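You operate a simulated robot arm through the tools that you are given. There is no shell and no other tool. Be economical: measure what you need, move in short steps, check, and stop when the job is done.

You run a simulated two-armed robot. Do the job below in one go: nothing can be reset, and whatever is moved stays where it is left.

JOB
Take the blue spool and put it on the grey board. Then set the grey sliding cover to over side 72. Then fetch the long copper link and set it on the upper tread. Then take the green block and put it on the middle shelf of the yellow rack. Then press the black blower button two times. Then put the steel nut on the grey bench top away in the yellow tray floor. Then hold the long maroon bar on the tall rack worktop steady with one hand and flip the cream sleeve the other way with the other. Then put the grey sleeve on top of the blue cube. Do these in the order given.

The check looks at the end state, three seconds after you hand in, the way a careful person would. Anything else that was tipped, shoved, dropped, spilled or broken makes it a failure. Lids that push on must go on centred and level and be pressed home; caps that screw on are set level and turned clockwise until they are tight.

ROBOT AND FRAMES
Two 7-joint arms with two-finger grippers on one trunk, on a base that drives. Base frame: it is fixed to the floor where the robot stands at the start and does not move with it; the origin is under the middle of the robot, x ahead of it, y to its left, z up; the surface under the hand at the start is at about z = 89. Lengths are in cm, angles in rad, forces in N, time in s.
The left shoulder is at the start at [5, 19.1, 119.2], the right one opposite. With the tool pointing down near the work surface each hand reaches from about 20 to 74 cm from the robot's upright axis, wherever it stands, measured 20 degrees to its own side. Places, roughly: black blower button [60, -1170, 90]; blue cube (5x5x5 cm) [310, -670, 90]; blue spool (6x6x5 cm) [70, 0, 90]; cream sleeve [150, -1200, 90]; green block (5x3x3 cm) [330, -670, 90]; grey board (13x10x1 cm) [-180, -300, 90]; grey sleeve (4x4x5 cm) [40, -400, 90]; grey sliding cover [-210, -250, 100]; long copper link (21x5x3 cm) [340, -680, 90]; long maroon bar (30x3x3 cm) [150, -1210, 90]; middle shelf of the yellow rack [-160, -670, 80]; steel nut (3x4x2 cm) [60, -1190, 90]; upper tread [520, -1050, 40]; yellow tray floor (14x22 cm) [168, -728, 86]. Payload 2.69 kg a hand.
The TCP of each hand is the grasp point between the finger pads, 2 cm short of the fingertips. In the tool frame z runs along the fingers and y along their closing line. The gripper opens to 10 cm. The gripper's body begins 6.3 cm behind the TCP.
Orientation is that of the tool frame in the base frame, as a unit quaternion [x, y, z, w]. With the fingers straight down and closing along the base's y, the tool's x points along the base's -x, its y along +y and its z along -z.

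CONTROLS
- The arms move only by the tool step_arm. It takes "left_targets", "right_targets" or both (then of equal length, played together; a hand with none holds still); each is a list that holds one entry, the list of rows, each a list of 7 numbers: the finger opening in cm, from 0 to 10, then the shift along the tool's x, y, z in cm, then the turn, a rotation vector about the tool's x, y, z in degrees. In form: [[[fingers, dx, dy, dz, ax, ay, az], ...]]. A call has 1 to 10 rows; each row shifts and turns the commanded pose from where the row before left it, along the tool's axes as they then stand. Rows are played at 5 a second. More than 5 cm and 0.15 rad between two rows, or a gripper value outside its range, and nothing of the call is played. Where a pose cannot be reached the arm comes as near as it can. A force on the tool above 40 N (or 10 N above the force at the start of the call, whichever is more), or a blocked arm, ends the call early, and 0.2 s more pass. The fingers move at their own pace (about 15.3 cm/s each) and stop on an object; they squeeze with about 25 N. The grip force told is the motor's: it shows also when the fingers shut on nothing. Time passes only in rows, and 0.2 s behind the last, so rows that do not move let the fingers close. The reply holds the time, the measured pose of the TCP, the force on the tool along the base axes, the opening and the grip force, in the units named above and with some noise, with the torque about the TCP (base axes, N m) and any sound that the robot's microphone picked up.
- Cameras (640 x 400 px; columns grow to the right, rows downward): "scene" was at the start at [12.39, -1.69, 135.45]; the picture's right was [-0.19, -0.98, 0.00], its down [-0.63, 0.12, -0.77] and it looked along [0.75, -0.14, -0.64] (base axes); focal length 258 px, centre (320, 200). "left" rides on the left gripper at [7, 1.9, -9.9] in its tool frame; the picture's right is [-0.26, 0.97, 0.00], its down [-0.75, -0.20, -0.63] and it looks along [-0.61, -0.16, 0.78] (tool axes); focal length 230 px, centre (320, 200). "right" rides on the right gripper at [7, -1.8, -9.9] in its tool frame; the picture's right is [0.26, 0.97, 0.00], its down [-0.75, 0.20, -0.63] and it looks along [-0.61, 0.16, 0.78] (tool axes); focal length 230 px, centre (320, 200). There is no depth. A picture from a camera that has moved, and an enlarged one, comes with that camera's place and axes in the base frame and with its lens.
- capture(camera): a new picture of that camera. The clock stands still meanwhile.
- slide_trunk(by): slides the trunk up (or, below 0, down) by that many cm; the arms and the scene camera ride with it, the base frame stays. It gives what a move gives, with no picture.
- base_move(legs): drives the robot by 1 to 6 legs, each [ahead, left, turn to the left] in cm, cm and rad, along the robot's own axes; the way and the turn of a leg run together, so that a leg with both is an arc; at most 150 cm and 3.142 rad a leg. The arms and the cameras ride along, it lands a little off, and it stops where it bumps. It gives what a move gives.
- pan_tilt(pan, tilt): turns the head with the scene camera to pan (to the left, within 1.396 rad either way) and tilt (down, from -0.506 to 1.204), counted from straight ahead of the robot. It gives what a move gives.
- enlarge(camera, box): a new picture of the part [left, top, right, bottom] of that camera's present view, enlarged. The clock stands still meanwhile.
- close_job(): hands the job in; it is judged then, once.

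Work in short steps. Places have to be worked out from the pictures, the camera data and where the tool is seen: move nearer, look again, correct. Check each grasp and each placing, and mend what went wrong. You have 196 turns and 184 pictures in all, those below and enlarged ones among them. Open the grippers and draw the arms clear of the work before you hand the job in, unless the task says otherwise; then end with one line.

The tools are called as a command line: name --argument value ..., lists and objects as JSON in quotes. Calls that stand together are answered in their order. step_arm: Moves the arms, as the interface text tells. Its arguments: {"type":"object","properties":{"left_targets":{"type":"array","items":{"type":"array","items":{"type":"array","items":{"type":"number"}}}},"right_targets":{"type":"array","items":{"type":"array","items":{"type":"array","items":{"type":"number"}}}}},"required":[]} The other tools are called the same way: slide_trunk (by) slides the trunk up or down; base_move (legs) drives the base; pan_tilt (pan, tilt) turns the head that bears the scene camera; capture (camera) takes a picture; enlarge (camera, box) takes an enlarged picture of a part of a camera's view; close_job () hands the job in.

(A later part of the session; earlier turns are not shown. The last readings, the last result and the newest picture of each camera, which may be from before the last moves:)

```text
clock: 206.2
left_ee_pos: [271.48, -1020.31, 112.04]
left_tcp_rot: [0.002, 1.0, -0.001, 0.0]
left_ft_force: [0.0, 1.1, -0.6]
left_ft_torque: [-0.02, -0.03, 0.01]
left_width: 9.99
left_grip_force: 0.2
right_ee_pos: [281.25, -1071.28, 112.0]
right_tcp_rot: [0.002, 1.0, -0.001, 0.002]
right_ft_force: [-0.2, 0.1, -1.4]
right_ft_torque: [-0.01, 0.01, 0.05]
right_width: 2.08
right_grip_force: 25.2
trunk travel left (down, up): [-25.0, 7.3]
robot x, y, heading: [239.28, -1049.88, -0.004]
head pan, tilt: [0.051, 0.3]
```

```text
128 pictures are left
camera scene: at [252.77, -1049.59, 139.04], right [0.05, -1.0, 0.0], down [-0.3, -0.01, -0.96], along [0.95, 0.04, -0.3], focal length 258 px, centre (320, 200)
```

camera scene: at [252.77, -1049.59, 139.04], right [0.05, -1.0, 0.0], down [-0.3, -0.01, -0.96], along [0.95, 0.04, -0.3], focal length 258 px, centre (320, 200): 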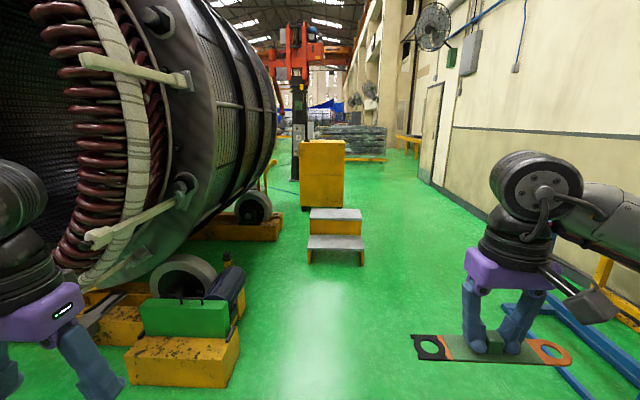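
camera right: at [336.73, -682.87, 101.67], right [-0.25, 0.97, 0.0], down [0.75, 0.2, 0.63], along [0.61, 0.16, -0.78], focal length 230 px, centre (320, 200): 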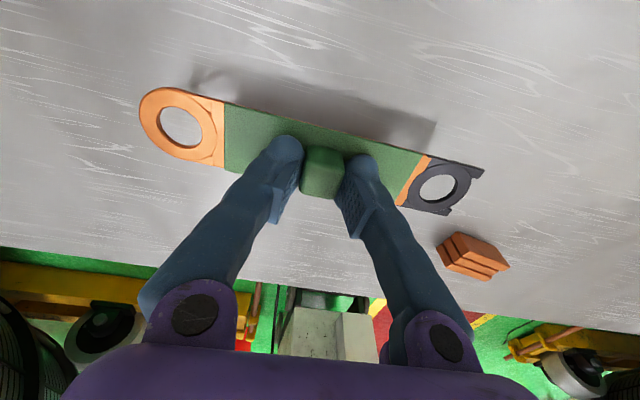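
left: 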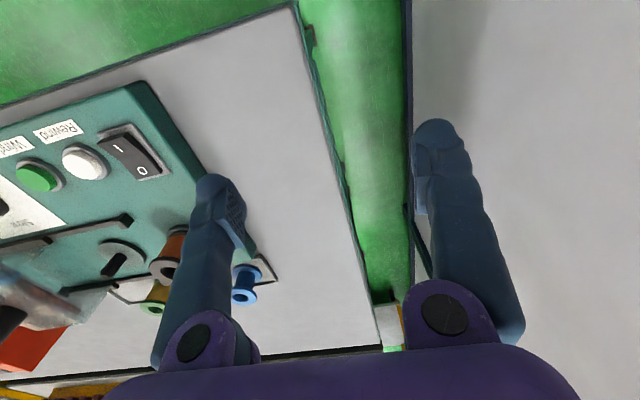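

The two-step stool is at x ≈ 473–531, y ≈ -1028…-1083. I'll place from its south side, clear of the stator: first go along y ≈ -1105 to x ≈ 425, then look.

base_move --legs '[[0, -55, 0.004], [148, 0, 0], [30, 0, 0]]'

pan_tilt --pan 0.3 --tilt 0.7

capture --camera "scene"

pan_tilt --pan -0.7 --tilt 0.5

capture --camera "scene"

```text
clock: 220.1
left_ee_pos: [450.13, -1074.56, 111.97]
left_tcp_rot: [-0.002, 1.0, 0.0, 0.001]
left_ft_force: [0.4, 0.1, 0.1]
left_ft_torque: [-0.01, 0.01, 0.03]
left_width: 10.01
left_grip_force: 0.1
right_ee_pos: [460.33, -1125.41, 111.75]
right_tcp_rot: [-0.001, 1.0, -0.001, 0.001]
right_ft_force: [0.7, 0.0, -0.8]
right_ft_torque: [-0.01, 0.05, -0.02]
right_width: 2.05
right_grip_force: 25.3
trunk travel left (down, up): [-25.0, 7.3]
robot x, y, heading: [418.21, -1104.19, 0.003]
head pan, tilt: [0.051, 0.3]
```

```text
clock: 221.0
left_ee_pos: [450.07, -1074.6, 111.99]
left_tcp_rot: [-0.003, 1.0, -0.001, 0.0]
left_ft_force: [0.1, -0.3, 0.7]
left_ft_torque: [-0.01, -0.01, -0.02]
left_width: 9.99
left_grip_force: 0.1
right_ee_pos: [460.37, -1125.49, 111.88]
right_tcp_rot: [-0.002, 1.0, -0.001, 0.002]
right_ft_force: [-0.3, -0.1, -1.3]
right_ft_torque: [-0.01, 0.02, -0.01]
right_width: 2.09
right_grip_force: 24.4
trunk travel left (down, up): [-25.0, 7.3]
robot x, y, heading: [418.35, -1104.73, 0.005]
head pan, tilt: [0.3, 0.7]
```

```text
127 pictures are left
camera scene: at [430.37, -1102.02, 135.43], right [0.3, -0.95, 0.0], down [-0.61, -0.19, -0.77], along [0.73, 0.23, -0.64], focal length 258 px, centre (320, 200)
```

scene: 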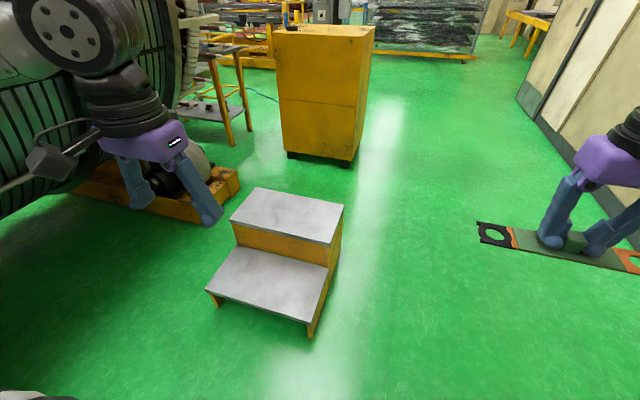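

```text
clock: 222.3
left_ee_pos: [450.16, -1074.64, 112.08]
left_tcp_rot: [-0.003, 1.0, -0.001, 0.0]
left_ft_force: [0.8, -0.3, 0.8]
left_ft_torque: [0.01, -0.02, -0.03]
left_width: 10.0
left_grip_force: 0.1
right_ee_pos: [460.23, -1125.48, 111.87]
right_tcp_rot: [-0.002, 1.0, -0.001, 0.001]
right_ft_force: [0.5, -0.5, -1.5]
right_ft_torque: [0.05, 0.0, 0.0]
right_width: 2.12
right_grip_force: 24.8
trunk travel left (down, up): [-25.0, 7.3]
robot x, y, heading: [418.18, -1104.87, 0.003]
head pan, tilt: [-0.7, 0.499]
```

```text
126 pictures are left
camera scene: at [429.26, -1110.39, 137.2], right [-0.64, -0.77, 0.0], down [-0.37, 0.31, -0.88], along [0.67, -0.56, -0.48], focal length 258 px, centre (320, 200)
```

scene: 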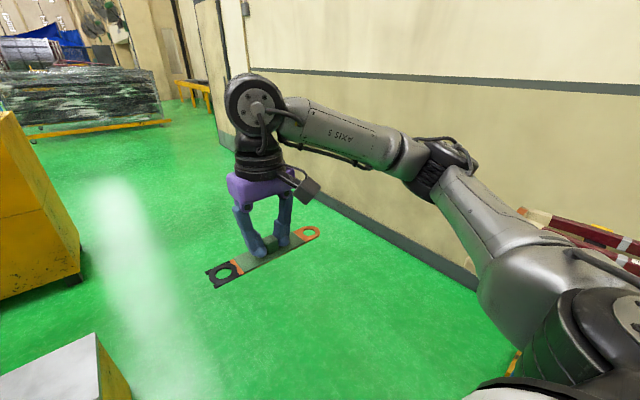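

The upper tread spans x 509–539, y -1028…-1081. I go to its south side, turn to face +y, then lower the trunk.

base_move --legs '[[0, -22, 0], [86, 0, 0], [0, 0, 1.568]]'

slide_trunk --by -24.5

pan_tilt --pan -0.2 --tilt 0.8

capture --camera "scene"

capture --camera "right"

```text
clock: 232.8
left_ee_pos: [473.84, -1094.47, 112.02]
left_tcp_rot: [0.716, -0.698, 0.001, -0.001]
left_ft_force: [-0.3, 0.2, -0.5]
left_ft_torque: [0.05, -0.03, -0.02]
left_width: 10.02
left_grip_force: 0.1
right_ee_pos: [524.29, -1083.18, 111.9]
right_tcp_rot: [0.715, -0.699, -0.002, -0.002]
right_ft_force: [0.1, 0.0, -0.7]
right_ft_torque: [-0.01, -0.02, -0.02]
right_width: 2.09
right_grip_force: 25.1
trunk travel left (down, up): [-25.0, 7.3]
robot x, y, heading: [504.02, -1125.77, 1.593]
head pan, tilt: [-0.7, 0.499]
```

```text
clock: 235.4
left_ee_pos: [473.84, -1094.44, 87.53]
left_tcp_rot: [0.716, -0.698, 0.001, 0.0]
left_ft_force: [0.7, 0.3, -0.7]
left_ft_torque: [0.0, -0.02, 0.01]
left_width: 9.99
left_grip_force: 0.0
right_ee_pos: [524.46, -1083.08, 87.4]
right_tcp_rot: [0.715, -0.699, -0.001, -0.002]
right_ft_force: [0.2, -0.5, -1.2]
right_ft_torque: [0.01, -0.01, 0.0]
right_width: 2.11
right_grip_force: 25.3
trunk travel left (down, up): [-0.5, 31.8]
robot x, y, heading: [504.35, -1125.72, 1.598]
head pan, tilt: [-0.7, 0.499]
```

```text
clock: 236.3
left_ee_pos: [473.73, -1094.5, 87.57]
left_tcp_rot: [0.715, -0.699, 0.002, -0.001]
left_ft_force: [-0.1, -0.4, -0.3]
left_ft_torque: [0.0, -0.03, 0.01]
left_width: 9.97
left_grip_force: 0.2
right_ee_pos: [524.54, -1083.24, 87.35]
right_tcp_rot: [0.715, -0.699, -0.001, -0.001]
right_ft_force: [0.5, -0.3, -0.6]
right_ft_torque: [0.0, -0.01, 0.01]
right_width: 2.08
right_grip_force: 25.4
trunk travel left (down, up): [-0.5, 31.8]
robot x, y, heading: [504.11, -1125.54, 1.598]
head pan, tilt: [-0.201, 0.799]
```

```text
125 pictures are left
camera scene: at [505.67, -1113.84, 110.11], right [0.98, -0.18, 0.0], down [-0.13, -0.71, -0.7], along [0.12, 0.69, -0.72], focal length 258 px, centre (320, 200)
```

scene: 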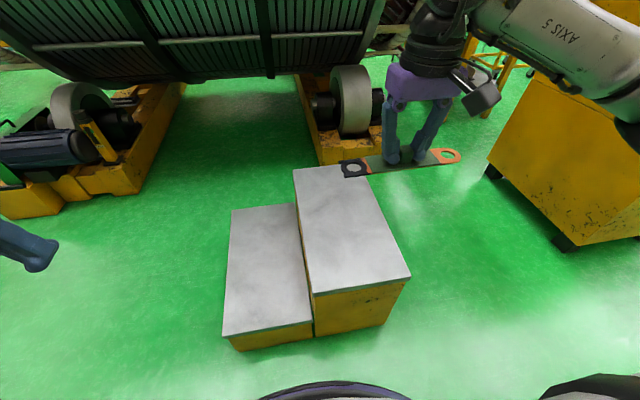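

```text
124 pictures are left
camera right: at [526.3, -1090.22, 97.35], right [-0.96, -0.28, 0.0], down [-0.22, 0.74, 0.63], along [-0.17, 0.61, -0.78], focal length 230 px, centre (320, 200)
```

right: 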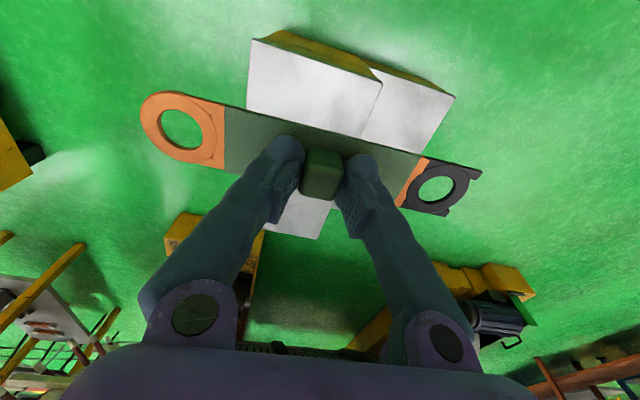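

Upper tread confirmed at x 509–538, y -1027…-1083. I move the link over (523.5, -1066) and lower to z ≈ 57.

step_arm --right_targets '[[[0.5, -4.3, 0.15, 0, 0, 0, 0], [0.5, -4.3, 0.15, 0, 0, 0, 0], [0.5, -4.3, 0.15, 0, 0, 0, 0], [0.5, -4.3, 0.15, 0, 0, 0, 0], [0.5, 0, 0, 5, 0, 0, 0], [0.5, 0, 0, 5, 0, 0, 0], [0.5, 0, 0, 5, 0, 0, 0], [0.5, 0, 0, 5, 0, 0, 0], [0.5, 0, 0, 5, 0, 0, 0], [0.5, 0, 0, 5, 0, 0, 0]]]'

capture --camera "scene"

capture --camera "right"

```text
clock: 238.5
left_ee_pos: [473.79, -1094.54, 87.42]
left_tcp_rot: [0.716, -0.699, 0.0, -0.001]
left_ft_force: [0.3, -0.4, 0.8]
left_ft_torque: [0.02, 0.02, 0.0]
left_width: 9.97
left_grip_force: 0.1
right_ee_pos: [523.56, -1066.02, 57.32]
right_tcp_rot: [0.715, -0.699, -0.001, -0.002]
right_ft_force: [0.0, -0.1, -1.3]
right_ft_torque: [0.0, 0.01, 0.0]
right_width: 2.07
right_grip_force: 24.9
trunk travel left (down, up): [-0.5, 31.8]
robot x, y, heading: [504.19, -1125.62, 1.597]
head pan, tilt: [-0.201, 0.799]
```

```text
123 pictures are left
camera scene: at [505.67, -1113.83, 110.11], right [0.98, -0.18, 0.0], down [-0.13, -0.71, -0.7], along [0.12, 0.69, -0.72], focal length 258 px, centre (320, 200)
```

scene: 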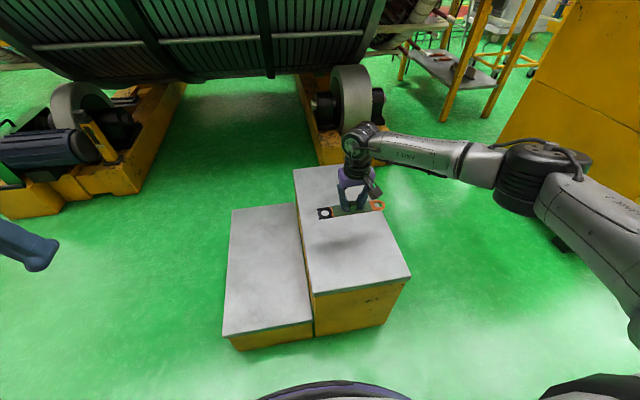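

```text
122 pictures are left
camera right: at [525.43, -1072.95, 67.32], right [-0.96, -0.28, 0.0], down [-0.22, 0.74, 0.63], along [-0.17, 0.61, -0.77], focal length 230 px, centre (320, 200)
```

right: 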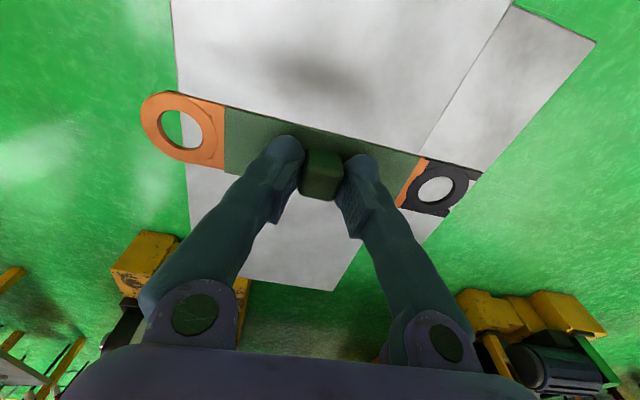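

Aligned over the tread. I go down 12 cm, then small steps.

step_arm --right_targets '[[[0.5, 0, 0, 4, 0, 0, 0], [0.5, 0, 0, 4, 0, 0, 0], [0.5, 0, 0, 3, 0, 0, 0], [0.5, 0, 0, 0.5, 0, 0, 0], [0.5, 0, 0, 0.4, 0, 0, 0], [0.5, 0, 0, 0, 0, 0, 0]]]'

capture --camera "right"

enlarge --camera "scene" --box '[280, 150, 440, 250]'

```text
clock: 239.9
left_ee_pos: [473.82, -1094.41, 87.55]
left_tcp_rot: [0.716, -0.698, 0.001, 0.0]
left_ft_force: [0.2, -0.3, 0.1]
left_ft_torque: [-0.01, -0.05, 0.02]
left_width: 10.02
left_grip_force: 0.0
right_ee_pos: [523.45, -1065.97, 45.46]
right_tcp_rot: [0.715, -0.699, 0.0, -0.002]
right_ft_force: [1.0, 0.2, -1.9]
right_ft_torque: [-0.01, 0.01, 0.02]
right_width: 2.08
right_grip_force: 24.8
trunk travel left (down, up): [-0.5, 31.8]
robot x, y, heading: [503.91, -1125.78, 1.595]
head pan, tilt: [-0.201, 0.799]
```

```text
121 pictures are left
camera right: at [525.34, -1072.93, 55.45], right [-0.96, -0.28, 0.0], down [-0.22, 0.74, 0.63], along [-0.17, 0.61, -0.78], focal length 230 px, centre (320, 200)
```

right: 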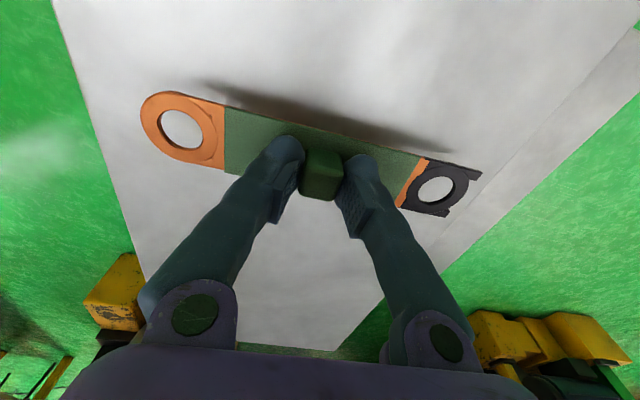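

```text
4.00 times, centred on (360, 200) of scene
camera zoom: at [505.66, -1113.84, 110.1], right [0.98, -0.18, 0.0], down [-0.13, -0.71, -0.7], along [0.12, 0.69, -0.72], focal length 1030 px, centre (160, 200)
```

zoom: 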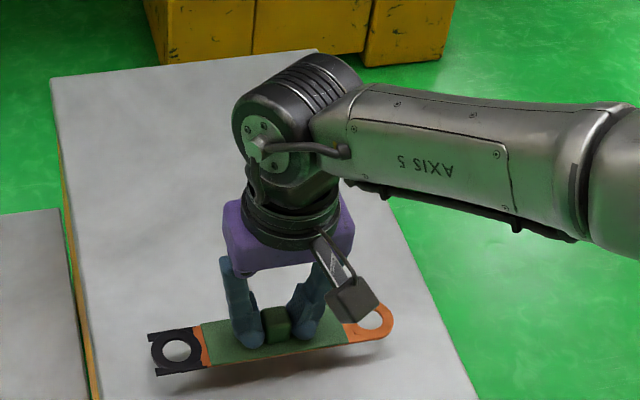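

About 2–3 cm gap by the shadow. Continuing down in small steps until contact.

step_arm --right_targets '[[[0.5, 0, 0, 0.5, 0, 0, 0], [0.5, 0, 0, 0.5, 0, 0, 0], [0.5, 0, 0, 0.4, 0, 0, 0], [0.5, 0, 0, 0.3, 0, 0, 0], [0.5, 0, 0, 0.3, 0, 0, 0], [0.5, 0, 0, 0.2, 0, 0, 0], [0.5, 0, 0, 0.2, 0, 0, 0], [0.5, 0, 0, 0, 0, 0, 0]]]'

enlarge --camera "scene" --box '[300, 190, 400, 250]'

```text
clock: 241.7
left_ee_pos: [473.85, -1094.5, 87.48]
left_tcp_rot: [0.716, -0.698, 0.0, -0.001]
left_ft_force: [0.5, 1.4, -0.1]
left_ft_torque: [0.0, -0.03, 0.02]
left_width: 10.02
left_grip_force: 0.1
right_ee_pos: [523.4, -1065.89, 43.09]
right_tcp_rot: [0.715, -0.699, -0.001, -0.002]
right_ft_force: [-0.3, 0.1, -0.9]
right_ft_torque: [0.03, 0.0, -0.01]
right_width: 2.1
right_grip_force: 24.9
trunk travel left (down, up): [-0.5, 31.8]
robot x, y, heading: [504.51, -1125.61, 1.6]
head pan, tilt: [-0.201, 0.799]
```

```text
6.40 times, centred on (350, 220) of scene
camera zoom: at [505.66, -1113.84, 110.1], right [0.98, -0.18, 0.0], down [-0.13, -0.71, -0.7], along [0.12, 0.69, -0.72], focal length 1648 px, centre (128, 72)
```

zoom: 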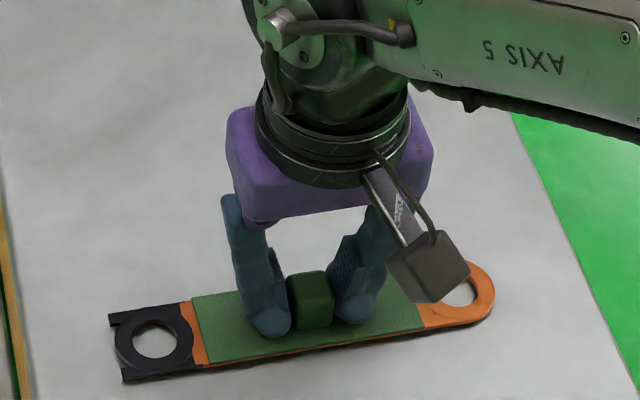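

Nearly down; a few more fine steps.

step_arm --right_targets '[[[0.5, 0, 0, 0.2, 0, 0, 0], [0.5, 0, 0, 0.2, 0, 0, 0], [0.5, 0, 0, 0.2, 0, 0, 0], [0.5, 0, 0, 0.2, 0, 0, 0], [0.5, 0, 0, 0, 0, 0, 0]]]'

```text
clock: 242.9
left_ee_pos: [473.76, -1094.55, 87.63]
left_tcp_rot: [0.716, -0.698, 0.0, -0.002]
left_ft_force: [0.2, -1.2, 0.7]
left_ft_torque: [0.0, 0.02, 0.0]
left_width: 10.02
left_grip_force: 0.0
right_ee_pos: [523.37, -1065.9, 42.59]
right_tcp_rot: [0.715, -0.7, -0.002, -0.004]
right_ft_force: [1.0, -3.4, 20.5]
right_ft_torque: [-0.04, -0.03, -0.02]
right_width: 2.09
right_grip_force: 24.8
trunk travel left (down, up): [-0.5, 31.8]
robot x, y, heading: [504.34, -1125.83, 1.601]
head pan, tilt: [-0.201, 0.799]
```

Contact (20 N). I ease up 0.25 cm, open and lift away.

step_arm --right_targets '[[[0.5, 0, 0, -0.25, 0, 0, 0], [5, 0, 0, 0, 0, 0, 0], [5, 0, 0, 0, 0, 0, 0], [5, 0, 0, -2, 0, 0, 0], [5, 0, 0, -5, 0, 0, 0], [5, 0, 0, -5, 0, 0, 0], [5, 0, 0, -5, 0, 0, 0], [5, 0, 0, -5, 0, 0, 0], [5, 0, 0, -5, 0, 0, 0], [5, 0, 0, -5, 0, 0, 0]]]'

capture --camera "scene"

```text
clock: 245.1
left_ee_pos: [473.9, -1094.55, 87.5]
left_tcp_rot: [0.716, -0.698, 0.0, -0.001]
left_ft_force: [0.1, -1.0, 1.1]
left_ft_torque: [0.03, 0.03, 0.01]
left_width: 10.01
left_grip_force: 0.0
right_ee_pos: [523.41, -1066.03, 74.51]
right_tcp_rot: [0.714, -0.7, -0.001, -0.001]
right_ft_force: [0.6, -0.7, 0.1]
right_ft_torque: [0.05, 0.02, 0.01]
right_width: 5.0
right_grip_force: 0.0
trunk travel left (down, up): [-0.5, 31.8]
robot x, y, heading: [504.01, -1125.7, 1.594]
head pan, tilt: [-0.201, 0.799]
```

```text
118 pictures are left
camera scene: at [505.65, -1113.86, 110.1], right [0.98, -0.18, 0.0], down [-0.13, -0.71, -0.7], along [0.12, 0.69, -0.72], focal length 258 px, centre (320, 200)
```

scene: 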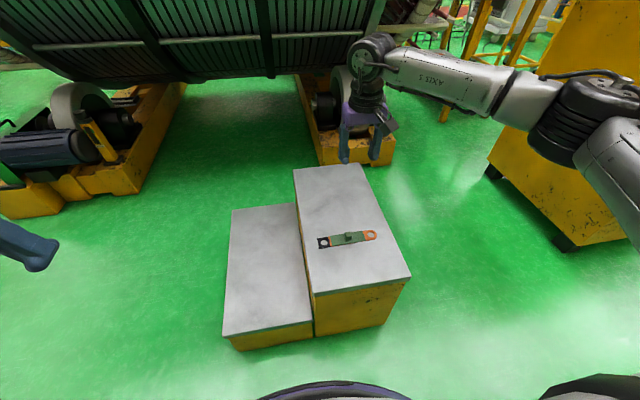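

The link lies well on the upper tread. I raise the trunk and draw the arm back in, before driving back to the table.

slide_trunk --by 24.5

step_arm --right_targets '[[[5, 4, 0, -2.4, 0, 0, 0], [5, 4, 0, -2.4, 0, 0, 0], [5, 4, 0, -2.4, 0, 0, 0], [5, 4, 0, -2.4, 0, 0, 0], [5, 2, -1, -2.4, 0, 0, 0]]]'

base_move --legs '[[0, 0, -1.595], [-100, 16, 0], [-145, 5, 0], [-20, 105, 0], [0, 148, 0], [0, 148, 0]]'

```text
clock: 247.6
left_ee_pos: [473.84, -1094.36, 112.12]
left_tcp_rot: [0.715, -0.699, 0.0, -0.001]
left_ft_force: [-0.4, 0.0, 0.1]
left_ft_torque: [0.02, 0.01, 0.02]
left_width: 9.99
left_grip_force: 0.1
right_ee_pos: [523.5, -1065.94, 98.96]
right_tcp_rot: [0.715, -0.699, -0.001, -0.001]
right_ft_force: [0.2, -0.4, -0.7]
right_ft_torque: [0.0, 0.0, -0.01]
right_width: 5.01
right_grip_force: 0.0
trunk travel left (down, up): [-25.0, 7.3]
robot x, y, heading: [504.35, -1125.73, 1.6]
head pan, tilt: [-0.201, 0.799]
```

```text
clock: 248.8
left_ee_pos: [473.76, -1094.47, 111.93]
left_tcp_rot: [0.716, -0.698, -0.001, -0.001]
left_ft_force: [0.1, -0.5, 0.3]
left_ft_torque: [-0.01, 0.01, 0.01]
left_width: 9.99
left_grip_force: 0.1
right_ee_pos: [524.92, -1084.12, 110.86]
right_tcp_rot: [0.715, -0.7, -0.001, -0.002]
right_ft_force: [0.1, -0.2, -0.6]
right_ft_torque: [0.02, 0.01, -0.04]
right_width: 4.99
right_grip_force: 0.1
trunk travel left (down, up): [-25.0, 7.3]
robot x, y, heading: [504.49, -1125.55, 1.594]
head pan, tilt: [-0.201, 0.799]
```

```text
clock: 299.7
left_ee_pos: [265.5, -672.36, 112.12]
left_tcp_rot: [-0.01, 1.0, -0.001, -0.001]
left_ft_force: [0.5, -1.1, -1.1]
left_ft_torque: [-0.01, 0.0, -0.01]
left_width: 10.04
left_grip_force: 0.1
right_ee_pos: [275.66, -723.49, 110.86]
right_tcp_rot: [-0.009, 1.0, -0.001, 0.002]
right_ft_force: [-0.1, -0.3, 0.1]
right_ft_torque: [-0.02, -0.03, 0.01]
right_width: 5.0
right_grip_force: 0.0
trunk travel left (down, up): [-25.0, 7.3]
robot x, y, heading: [234.15, -702.9, 0.021]
head pan, tilt: [-0.201, 0.799]
```

I drive to the table so that the green block is in front of the right hand.

base_move --legs '[[0, 52, -0.021], [32, 0, 0]]'

step_arm --right_targets '[[[7, -4.5, 0, 0, 0, 0, 0], [7, -4.5, 0, 0, 0, 0, 0], [7, -4.5, 0, 0, 0, 0, 0]]]'

capture --camera "right"

```text
clock: 306.6
left_ee_pos: [297.57, -620.6, 112.06]
left_tcp_rot: [0.0, 1.0, -0.001, -0.001]
left_ft_force: [0.1, -0.5, -0.1]
left_ft_torque: [0.02, 0.03, -0.01]
left_width: 9.98
left_grip_force: 0.0
right_ee_pos: [306.73, -671.95, 110.75]
right_tcp_rot: [0.001, 1.0, -0.001, 0.001]
right_ft_force: [-0.3, 0.2, -0.5]
right_ft_torque: [0.01, 0.02, 0.0]
right_width: 5.02
right_grip_force: 0.0
trunk travel left (down, up): [-25.0, 7.3]
robot x, y, heading: [265.66, -650.74, 0.002]
head pan, tilt: [-0.201, 0.799]
```

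```text
clock: 307.4
left_ee_pos: [297.49, -620.63, 111.89]
left_tcp_rot: [-0.001, 1.0, -0.001, 0.0]
left_ft_force: [-0.3, 0.0, 0.0]
left_ft_torque: [0.01, 0.0, 0.01]
left_width: 10.0
left_grip_force: 0.0
right_ee_pos: [320.2, -672.03, 110.81]
right_tcp_rot: [0.0, 1.0, -0.001, 0.001]
right_ft_force: [0.3, 0.3, -0.1]
right_ft_torque: [-0.02, 0.0, 0.01]
right_width: 7.03
right_grip_force: 0.0
trunk travel left (down, up): [-25.0, 7.3]
robot x, y, heading: [265.25, -650.34, 0.002]
head pan, tilt: [-0.201, 0.799]
```

```text
117 pictures are left
camera right: at [313.13, -673.83, 120.76], right [-0.26, 0.97, 0.0], down [0.75, 0.2, 0.63], along [0.61, 0.16, -0.78], focal length 230 px, centre (320, 200)
```

right: 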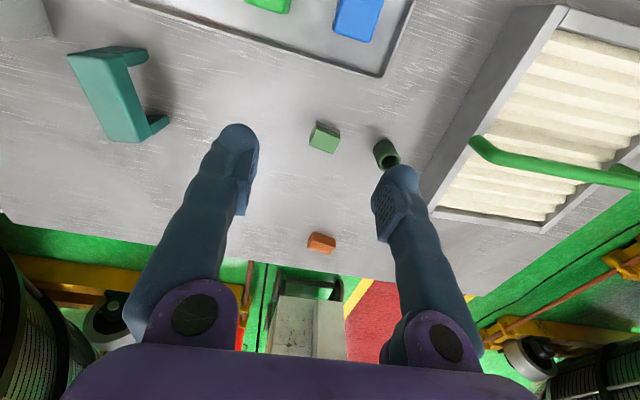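

The block is at (326.7, -669.8). I move above it and down to z ≈ 97 for a closer look.

step_arm --right_targets '[[[7, -3.2, 1.1, 3, 0, 0, 0], [7, -3.2, 1.1, 3, 0, 0, 0], [7, 0, 0, 4, 0, 0, 0], [7, 0, 0, 4, 0, 0, 0]]]'

enlarge --camera "right" --box '[200, 80, 440, 230]'

```text
clock: 308.4
left_ee_pos: [297.51, -620.63, 112.01]
left_tcp_rot: [0.0, 1.0, -0.001, 0.0]
left_ft_force: [0.6, 0.1, -0.2]
left_ft_torque: [0.01, 0.05, -0.03]
left_width: 10.02
left_grip_force: 0.1
right_ee_pos: [326.66, -669.89, 96.62]
right_tcp_rot: [0.0, 1.0, -0.002, 0.002]
right_ft_force: [-0.6, -0.6, 1.6]
right_ft_torque: [0.03, 0.02, 0.04]
right_width: 6.99
right_grip_force: 0.1
trunk travel left (down, up): [-25.0, 7.3]
robot x, y, heading: [265.57, -650.6, 0.006]
head pan, tilt: [-0.201, 0.799]
```

```text
2.67 times, centred on (320, 155) of right
camera zoom: at [319.55, -671.74, 106.64], right [-0.26, 0.97, 0.0], down [0.75, 0.2, 0.63], along [0.61, 0.16, -0.78], focal length 614 px, centre (320, 320)
```

zoom: 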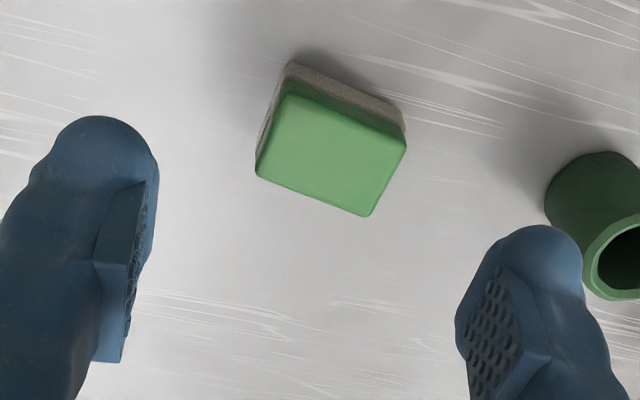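

The block is turned about 12°. I align the tool, centre, lower to z ≈ 88.3 and grip.

step_arm --right_targets '[[[7, -0.3, 0.3, 0, 0, 0, 6], [7, 0, 0, 3, 0, 0, 6], [7, 0, 0, 3, 0, 0, 0], [7, 0, 0, 1.5, 0, 0, 0], [7, 0, 0, 0.8, 0, 0, 0], [7, 0, 0, 0, 0, 0, 0]]]'

enlarge --camera "right" --box '[200, 80, 440, 230]'

```text
clock: 309.8
left_ee_pos: [297.54, -620.69, 112.06]
left_tcp_rot: [-0.001, 1.0, -0.001, 0.0]
left_ft_force: [0.0, -0.3, -0.5]
left_ft_torque: [0.01, 0.02, -0.01]
left_width: 9.97
left_grip_force: 0.0
right_ee_pos: [326.95, -669.66, 88.5]
right_tcp_rot: [0.105, 0.995, 0.0, 0.002]
right_ft_force: [0.0, 0.0, 0.4]
right_ft_torque: [0.01, -0.01, -0.01]
right_width: 7.0
right_grip_force: 0.0
trunk travel left (down, up): [-25.0, 7.3]
robot x, y, heading: [265.83, -650.54, 0.0]
head pan, tilt: [-0.201, 0.799]
```

```text
2.67 times, centred on (320, 155) of right
camera zoom: at [319.54, -670.0, 98.47], right [-0.05, 1.0, 0.0], down [0.77, 0.04, 0.63], along [0.63, 0.03, -0.77], focal length 614 px, centre (320, 320)
```

zoom: 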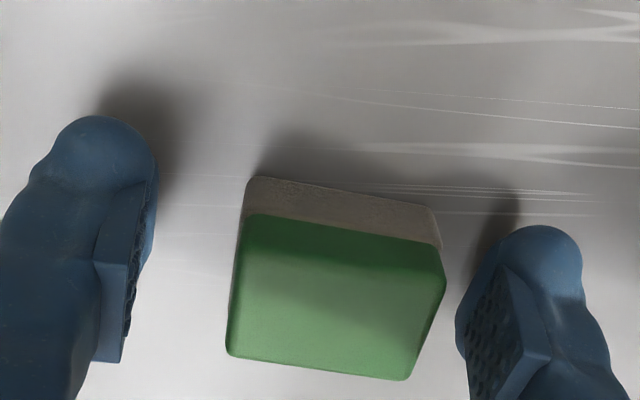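

Aligned. I close and lift.

step_arm --right_targets '[[[7, 0, 0.5, 0, 0, 0, 0], [2, 0, 0, 0, 0, 0, 0], [2, 0, 0, 0, 0, 0, 0], [2, 0, 0, 0, 0, 0, 0], [2, 0, 0, -3, 0, 0, 0], [2, 0, 0, -5, 0, 0, 0], [2, 0, 0, -5, 0, 0, 0], [2, 0, 0, -5, 0, 0, 0], [2, 0, 0, -5, 0, 0, 0]]]'

capture --camera "right"

```text
clock: 311.8
left_ee_pos: [297.46, -620.61, 112.0]
left_tcp_rot: [-0.001, 1.0, -0.001, 0.001]
left_ft_force: [0.5, 0.1, 0.1]
left_ft_torque: [0.0, -0.01, 0.02]
left_width: 9.97
left_grip_force: 0.1
right_ee_pos: [326.74, -668.95, 111.47]
right_tcp_rot: [0.104, 0.995, -0.001, 0.001]
right_ft_force: [-0.7, 0.2, -0.4]
right_ft_torque: [0.02, -0.02, 0.02]
right_width: 4.06
right_grip_force: 24.8
trunk travel left (down, up): [-25.0, 7.3]
robot x, y, heading: [265.51, -650.19, -0.0]
head pan, tilt: [-0.201, 0.799]
```

```text
114 pictures are left
camera right: at [319.47, -669.36, 121.51], right [-0.05, 1.0, 0.0], down [0.77, 0.04, 0.63], along [0.63, 0.03, -0.77], focal length 230 px, centre (320, 200)
```

right: 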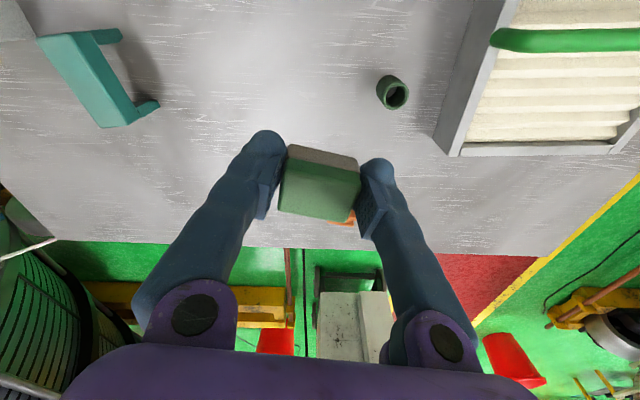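

The block is held (4.06 cm). I draw in and drive back along the walkway toward the yellow rack.

step_arm --right_targets '[[[2, 4.5, 0, 0, 0, 0, -6], [2, 4.5, 0, 0, 0, 0, -6], [2, 4.5, 0, 0, 0, 0, 0], [2, 4.5, 0, 0, 0, 0, 0]]]'

base_move --legs '[[-31, 0, 0], [0, 120, 0], [0, 0, 3.14], [145, 0, 0], [145, 0, 0], [10, 60, 0]]'

pan_tilt --pan 0.5 --tilt 0.3

capture --camera "scene"

```text
clock: 312.8
left_ee_pos: [297.35, -620.66, 112.07]
left_tcp_rot: [-0.001, 1.0, -0.001, 0.001]
left_ft_force: [0.2, 0.4, -0.2]
left_ft_torque: [0.02, -0.01, 0.03]
left_width: 9.99
left_grip_force: 0.0
right_ee_pos: [309.07, -667.62, 111.58]
right_tcp_rot: [0.0, 1.0, -0.001, 0.002]
right_ft_force: [-1.1, 0.1, -0.9]
right_ft_torque: [0.01, -0.01, 0.01]
right_width: 4.07
right_grip_force: 24.8
trunk travel left (down, up): [-25.0, 7.3]
robot x, y, heading: [265.55, -650.6, 0.004]
head pan, tilt: [-0.201, 0.799]
```

```text
clock: 351.5
left_ee_pos: [-99.55, -616.05, 112.06]
left_tcp_rot: [1.0, -0.005, 0.0, -0.001]
left_ft_force: [-1.0, -0.4, 0.1]
left_ft_torque: [0.01, -0.04, 0.01]
left_width: 10.0
left_grip_force: 0.1
right_ee_pos: [-110.86, -568.97, 111.46]
right_tcp_rot: [1.0, -0.004, -0.001, -0.001]
right_ft_force: [0.4, 0.4, -0.4]
right_ft_torque: [-0.01, -0.01, 0.04]
right_width: 4.07
right_grip_force: 24.8
trunk travel left (down, up): [-25.0, 7.3]
robot x, y, heading: [-67.57, -586.36, 3.135]
head pan, tilt: [-0.201, 0.799]
```

```text
clock: 352.5
left_ee_pos: [-99.51, -615.91, 111.99]
left_tcp_rot: [1.0, -0.005, 0.0, 0.0]
left_ft_force: [0.0, -0.5, 0.9]
left_ft_torque: [0.0, -0.01, -0.02]
left_width: 10.02
left_grip_force: 0.1
right_ee_pos: [-110.79, -568.92, 111.42]
right_tcp_rot: [1.0, -0.005, -0.002, 0.0]
right_ft_force: [-0.8, 0.3, -0.5]
right_ft_torque: [0.0, 0.01, 0.02]
right_width: 4.06
right_grip_force: 25.1
trunk travel left (down, up): [-25.0, 7.3]
robot x, y, heading: [-67.22, -586.46, 3.133]
head pan, tilt: [0.499, 0.3]
```

```text
113 pictures are left
camera scene: at [-79.58, -590.95, 139.03], right [-0.47, 0.88, 0.0], down [0.26, 0.14, -0.96], along [-0.84, -0.45, -0.3], focal length 258 px, centre (320, 200)
```

scene: 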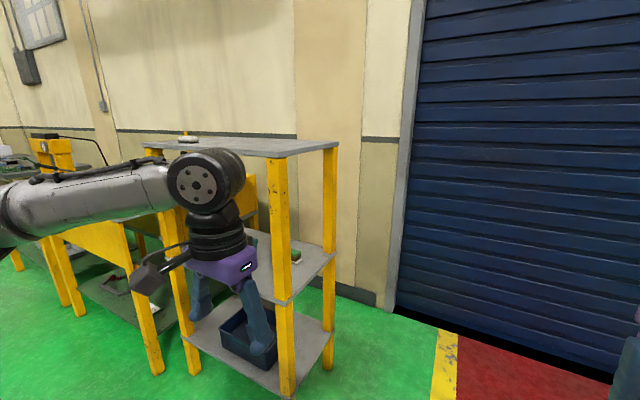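

The rack is a bit rotated, open toward the aisle. I move in front of it and look from there.

base_move --legs '[[5, 72, 0.25]]'

pan_tilt --pan 0.0 --tilt 0.5

capture --camera "scene"

```text
clock: 359.3
left_ee_pos: [-86.74, -695.08, 112.15]
left_tcp_rot: [0.992, 0.127, -0.001, 0.0]
left_ft_force: [-1.1, 0.1, 0.8]
left_ft_torque: [-0.02, -0.01, 0.0]
left_width: 10.03
left_grip_force: 0.0
right_ee_pos: [-110.03, -652.57, 111.41]
right_tcp_rot: [0.992, 0.128, -0.002, -0.001]
right_ft_force: [-0.2, 0.8, -0.3]
right_ft_torque: [0.02, -0.06, 0.01]
right_width: 4.06
right_grip_force: 24.8
trunk travel left (down, up): [-25.0, 7.3]
robot x, y, heading: [-63.11, -658.53, -2.884]
head pan, tilt: [0.499, 0.3]
```

```text
clock: 360.2
left_ee_pos: [-86.78, -694.98, 111.96]
left_tcp_rot: [0.992, 0.127, 0.001, -0.001]
left_ft_force: [-0.2, 0.0, -0.8]
left_ft_torque: [0.03, -0.02, 0.02]
left_width: 10.01
left_grip_force: 0.0
right_ee_pos: [-110.04, -652.69, 111.61]
right_tcp_rot: [0.992, 0.128, -0.002, -0.001]
right_ft_force: [1.0, 0.3, -0.6]
right_ft_torque: [0.02, -0.01, 0.02]
right_width: 4.09
right_grip_force: 25.0
trunk travel left (down, up): [-25.0, 7.3]
robot x, y, heading: [-63.21, -658.12, -2.881]
head pan, tilt: [0.0, 0.499]
```

```text
112 pictures are left
camera scene: at [-76.06, -661.68, 137.2], right [-0.25, 0.97, 0.0], down [0.46, 0.12, -0.88], along [-0.85, -0.22, -0.48], focal length 258 px, centre (320, 200)
```

scene: 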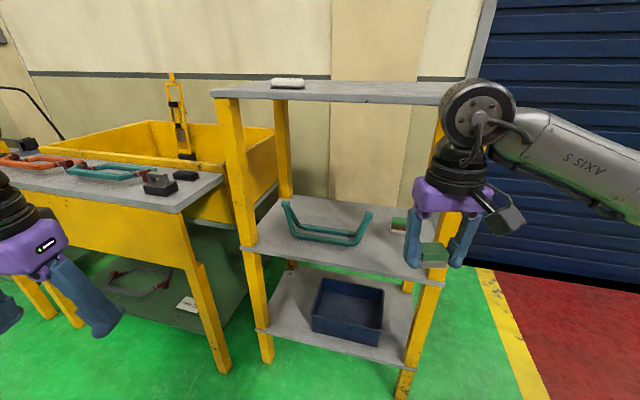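

Middle shelf: z ≈ 80, x -138…-171, y -702…-646; free space at its right front around (-147, -655). I square up, lower the trunk and hand, and stand off to the left so the arm enters straight.

base_move --legs '[[0, 0, -0.26], [10, 31, 0]]'

slide_trunk --by -10

step_arm --right_targets '[[[2, 0, -3.5, 3.5, 0, 0, 0], [2, 0, -3.5, 3.5, 0, 0, 0], [2, 0, -3.5, 2.5, 0, 0, 0], [2, 0, -3.5, 0, 0, 0, 0]]]'

pan_tilt --pan -0.3 --tilt 0.55

capture --camera "scene"

```text
clock: 364.4
left_ee_pos: [-105.61, -719.18, 112.09]
left_tcp_rot: [1.0, -0.003, 0.0, -0.001]
left_ft_force: [-0.5, 0.6, 0.3]
left_ft_torque: [0.01, 0.01, 0.0]
left_width: 10.01
left_grip_force: 0.2
right_ee_pos: [-117.13, -671.97, 111.51]
right_tcp_rot: [1.0, -0.004, -0.002, -0.002]
right_ft_force: [-0.3, 0.0, -1.3]
right_ft_torque: [0.0, 0.0, 0.01]
right_width: 4.06
right_grip_force: 24.9
trunk travel left (down, up): [-25.0, 7.3]
robot x, y, heading: [-73.65, -689.6, 3.136]
head pan, tilt: [0.0, 0.499]
```

```text
clock: 365.7
left_ee_pos: [-105.62, -718.98, 102.11]
left_tcp_rot: [1.0, -0.003, 0.001, -0.001]
left_ft_force: [-0.6, 0.1, 0.6]
left_ft_torque: [-0.02, -0.02, 0.01]
left_width: 10.01
left_grip_force: 0.0
right_ee_pos: [-117.02, -671.94, 101.48]
right_tcp_rot: [1.0, -0.004, -0.001, -0.001]
right_ft_force: [0.0, -0.1, -0.2]
right_ft_torque: [-0.02, -0.02, 0.02]
right_width: 4.06
right_grip_force: 24.9
trunk travel left (down, up): [-15.0, 17.3]
robot x, y, heading: [-73.73, -689.32, 3.141]
head pan, tilt: [0.0, 0.499]
```

```text
clock: 366.7
left_ee_pos: [-105.8, -718.98, 102.06]
left_tcp_rot: [1.0, -0.002, 0.0, -0.001]
left_ft_force: [-0.1, 0.9, 0.7]
left_ft_torque: [-0.01, 0.01, -0.02]
left_width: 9.99
left_grip_force: 0.2
right_ee_pos: [-116.94, -658.04, 92.05]
right_tcp_rot: [1.0, -0.004, -0.002, -0.001]
right_ft_force: [0.3, 0.2, -0.2]
right_ft_torque: [-0.01, 0.01, -0.01]
right_width: 4.07
right_grip_force: 24.9
trunk travel left (down, up): [-15.0, 17.3]
robot x, y, heading: [-73.27, -689.39, 3.138]
head pan, tilt: [0.0, 0.499]
```

```text
clock: 367.5
left_ee_pos: [-105.56, -718.94, 102.0]
left_tcp_rot: [1.0, -0.002, 0.0, 0.0]
left_ft_force: [-1.0, -0.6, 0.2]
left_ft_torque: [0.02, 0.0, 0.01]
left_width: 9.98
left_grip_force: 0.2
right_ee_pos: [-117.01, -658.01, 92.07]
right_tcp_rot: [1.0, -0.003, -0.002, -0.001]
right_ft_force: [0.0, 0.8, 0.5]
right_ft_torque: [0.0, 0.01, 0.02]
right_width: 4.08
right_grip_force: 24.8
trunk travel left (down, up): [-15.0, 17.3]
robot x, y, heading: [-73.38, -689.55, 3.137]
head pan, tilt: [-0.3, 0.55]
```

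```text
111 pictures are left
camera scene: at [-86.11, -686.82, 126.74], right [0.3, 0.95, 0.0], down [0.5, -0.16, -0.85], along [-0.81, 0.26, -0.52], focal length 258 px, centre (320, 200)
```

scene: 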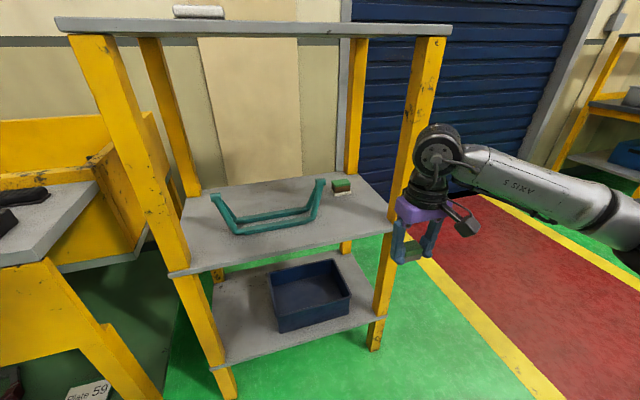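

Target on the shelf: (-145, -658.5). I drive 14 cm forward, staying outside the rack, then check alignment with the wrist view.

base_move --legs '[[14, 0, 0.003]]'

capture --camera "right"

capture --camera "scene"

```text
clock: 368.9
left_ee_pos: [-119.53, -719.09, 102.02]
left_tcp_rot: [1.0, -0.001, -0.001, -0.001]
left_ft_force: [-1.4, 0.1, -1.2]
left_ft_torque: [0.01, -0.02, -0.03]
left_width: 10.01
left_grip_force: 0.0
right_ee_pos: [-130.91, -658.2, 92.12]
right_tcp_rot: [1.0, -0.003, -0.001, -0.001]
right_ft_force: [-0.7, -0.6, -1.7]
right_ft_torque: [0.0, -0.01, 0.04]
right_width: 4.06
right_grip_force: 24.9
trunk travel left (down, up): [-15.0, 17.3]
robot x, y, heading: [-87.25, -688.98, 3.139]
head pan, tilt: [-0.3, 0.55]
```

```text
110 pictures are left
camera right: at [-124.06, -656.33, 102.0], right [0.25, -0.97, 0.0], down [-0.75, -0.2, 0.63], along [-0.61, -0.16, -0.78], focal length 230 px, centre (320, 200)
```

right: 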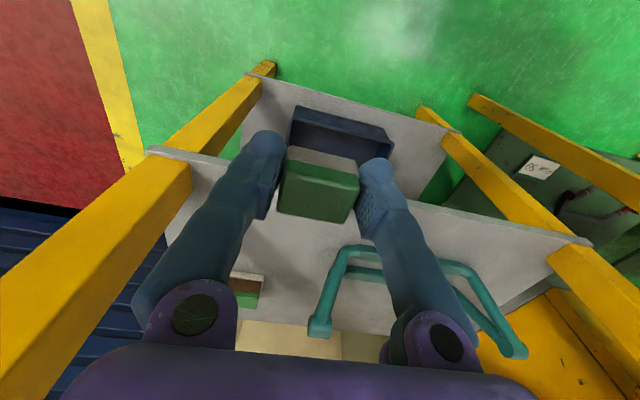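

```text
109 pictures are left
camera scene: at [-100.0, -686.79, 126.73], right [0.3, 0.95, 0.0], down [0.5, -0.16, -0.85], along [-0.81, 0.25, -0.52], focal length 258 px, centre (320, 200)
```

scene: 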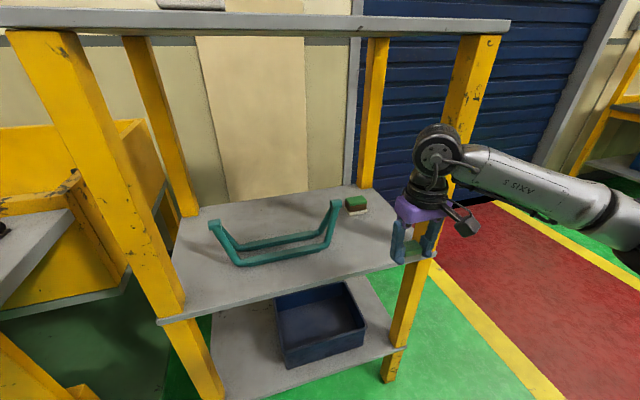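

The forearm would swing into the right front post there. Better: the free strip in front of the teal frame, at about (-142.5, -677); it is ~11 cm deep. I move the hand there at z = 92.

step_arm --right_targets '[[[2, 0, 4.7, 0, 0, 0, 0], [2, 0, 4.7, 0, 0, 0, 0], [2, 0, 4.7, 0, 0, 0, 0], [2, 0, 4.7, 0, 0, 0, 0], [2, -3.9, 0, 0, 0, 0, 0], [2, -3.9, 0, 0, 0, 0, 0], [2, -3.7, 0, 0, 0, 0, 0]]]'

capture --camera "right"

capture --camera "scene"

```text
clock: 370.5
left_ee_pos: [-119.42, -719.17, 102.03]
left_tcp_rot: [1.0, -0.001, 0.0, -0.001]
left_ft_force: [-0.3, -0.4, -0.3]
left_ft_torque: [0.01, -0.02, -0.02]
left_width: 10.02
left_grip_force: 0.1
right_ee_pos: [-142.53, -677.03, 92.08]
right_tcp_rot: [1.0, -0.002, -0.002, -0.001]
right_ft_force: [-0.1, 0.6, 0.0]
right_ft_torque: [-0.04, -0.03, 0.0]
right_width: 4.06
right_grip_force: 25.2
trunk travel left (down, up): [-15.0, 17.3]
robot x, y, heading: [-87.31, -689.78, 3.138]
head pan, tilt: [-0.3, 0.55]
```

```text
108 pictures are left
camera right: at [-135.63, -675.24, 102.03], right [0.25, -0.97, 0.0], down [-0.75, -0.2, 0.63], along [-0.61, -0.16, -0.78], focal length 230 px, centre (320, 200)
```

right: 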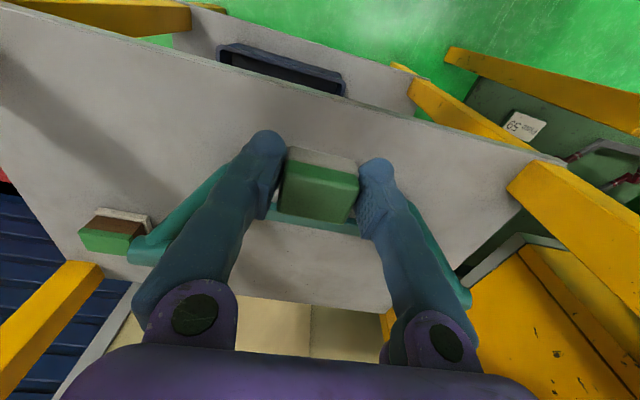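

```text
107 pictures are left
camera scene: at [-99.95, -686.81, 126.74], right [0.3, 0.95, 0.0], down [0.5, -0.16, -0.85], along [-0.81, 0.25, -0.52], focal length 258 px, centre (320, 200)
```

scene: 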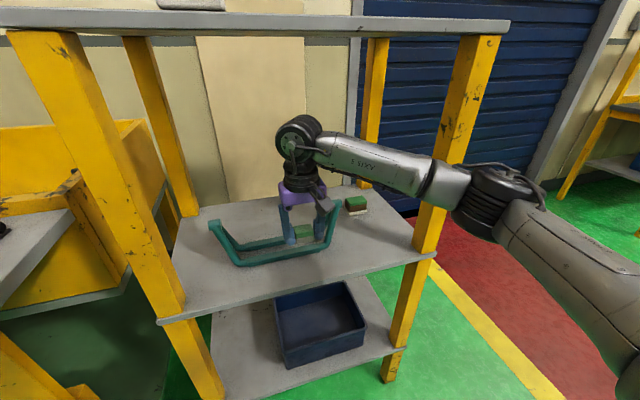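

The wrist view shows the shelf's front edge really at x ≈ -142 and the frame's bar at ≈ -152, so the strip's middle is x ≈ -147. I shift forward 4.7 cm and lower part-way.

step_arm --right_targets '[[[2, -2.4, 0, 0, 0, 0, 0], [2, -2.3, 0, 0, 0, 0, 0], [2, 0, 0, 3, 0, 0, 0], [2, 0, 0, 3, 0, 0, 0]]]'

capture --camera "right"

enlarge --camera "scene" --box '[200, 160, 400, 285]'

```text
clock: 371.5
left_ee_pos: [-119.3, -719.1, 102.08]
left_tcp_rot: [1.0, 0.0, 0.0, -0.001]
left_ft_force: [-0.6, 0.2, -0.3]
left_ft_torque: [0.0, -0.01, -0.02]
left_width: 9.98
left_grip_force: 0.1
right_ee_pos: [-147.13, -676.94, 86.16]
right_tcp_rot: [1.0, -0.001, -0.001, -0.001]
right_ft_force: [0.1, 0.7, -1.2]
right_ft_torque: [0.04, 0.03, -0.02]
right_width: 4.08
right_grip_force: 25.2
trunk travel left (down, up): [-15.0, 17.3]
robot x, y, heading: [-87.04, -689.45, 3.14]
head pan, tilt: [-0.3, 0.55]
```

```text
106 pictures are left
camera right: at [-140.34, -675.13, 96.05], right [0.25, -0.97, 0.0], down [-0.75, -0.2, 0.63], along [-0.61, -0.16, -0.78], focal length 230 px, centre (320, 200)
```

right: 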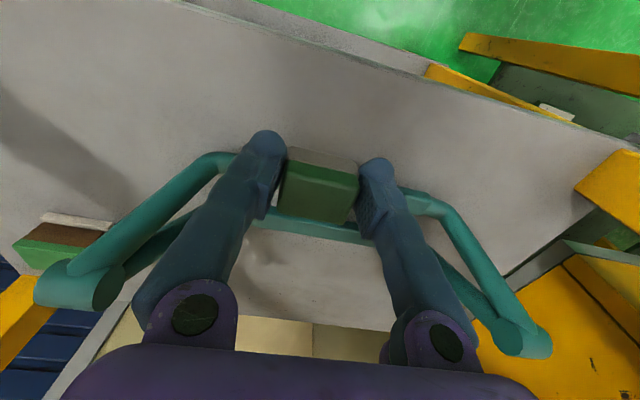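

```text
3.20 times, centred on (300, 222) of scene
camera zoom: at [-99.94, -686.79, 126.74], right [0.3, 0.95, 0.0], down [0.5, -0.16, -0.85], along [-0.81, 0.25, -0.52], focal length 824 px, centre (384, 128)
```

zoom: 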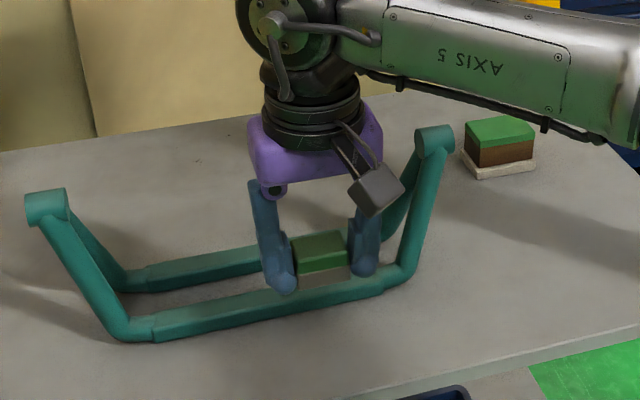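

The frame has a near bar at x ≈ -150, almost under the block; the shelf's front edge is at -141.5. I shift back 2.1 cm to x ≈ -145 and look once more.

step_arm --right_targets '[[[2, 0, 0, -0.5, 0, 0, 0], [2, 2.0, 0, 0, 0, 0, 0], [2, 0, 0, 1, 0, 0, 0], [2, 0, 0, 1, 0, 0, 0], [2, 0, 0, 0, 0, 0, 0]]]'

capture --camera "right"

enlarge --camera "scene" --box '[240, 180, 400, 280]'

```text
clock: 372.7
left_ee_pos: [-119.43, -718.96, 102.07]
left_tcp_rot: [1.0, -0.001, 0.0, 0.0]
left_ft_force: [-0.6, 0.2, 0.0]
left_ft_torque: [-0.04, 0.0, 0.03]
left_width: 10.0
left_grip_force: 0.0
right_ee_pos: [-145.26, -676.83, 84.61]
right_tcp_rot: [1.0, -0.003, -0.001, -0.001]
right_ft_force: [-0.6, 0.0, 0.5]
right_ft_torque: [0.0, 0.01, 0.02]
right_width: 4.07
right_grip_force: 25.1
trunk travel left (down, up): [-15.0, 17.3]
robot x, y, heading: [-87.13, -689.31, 3.144]
head pan, tilt: [-0.3, 0.55]
```

```text
104 pictures are left
camera right: at [-138.31, -675.07, 94.54], right [0.25, -0.97, 0.0], down [-0.75, -0.2, 0.63], along [-0.61, -0.16, -0.78], focal length 230 px, centre (320, 200)
```

right: 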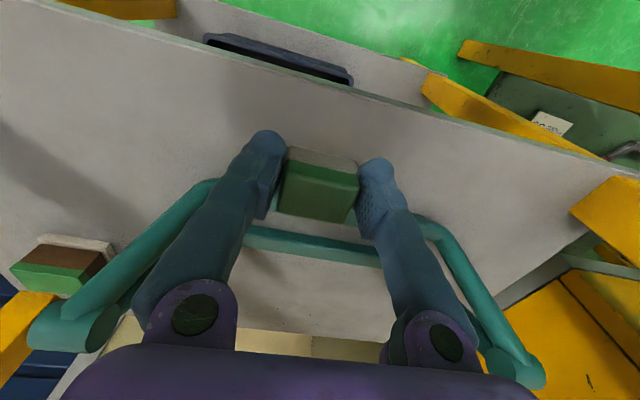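

```text
4.00 times, centred on (320, 230) of scene
camera zoom: at [-99.92, -686.8, 126.74], right [0.3, 0.95, 0.0], down [0.5, -0.16, -0.85], along [-0.81, 0.25, -0.52], focal length 1030 px, centre (320, 80)
```

zoom: 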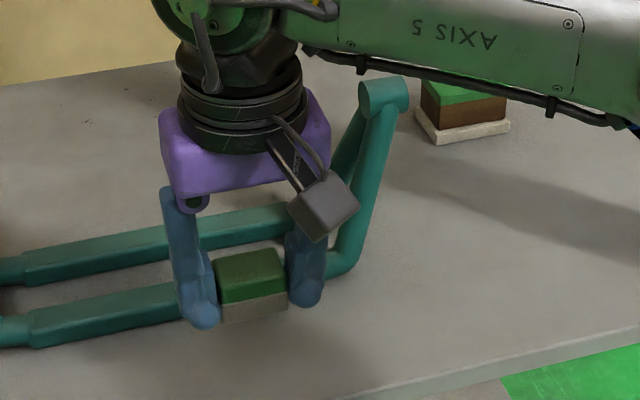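

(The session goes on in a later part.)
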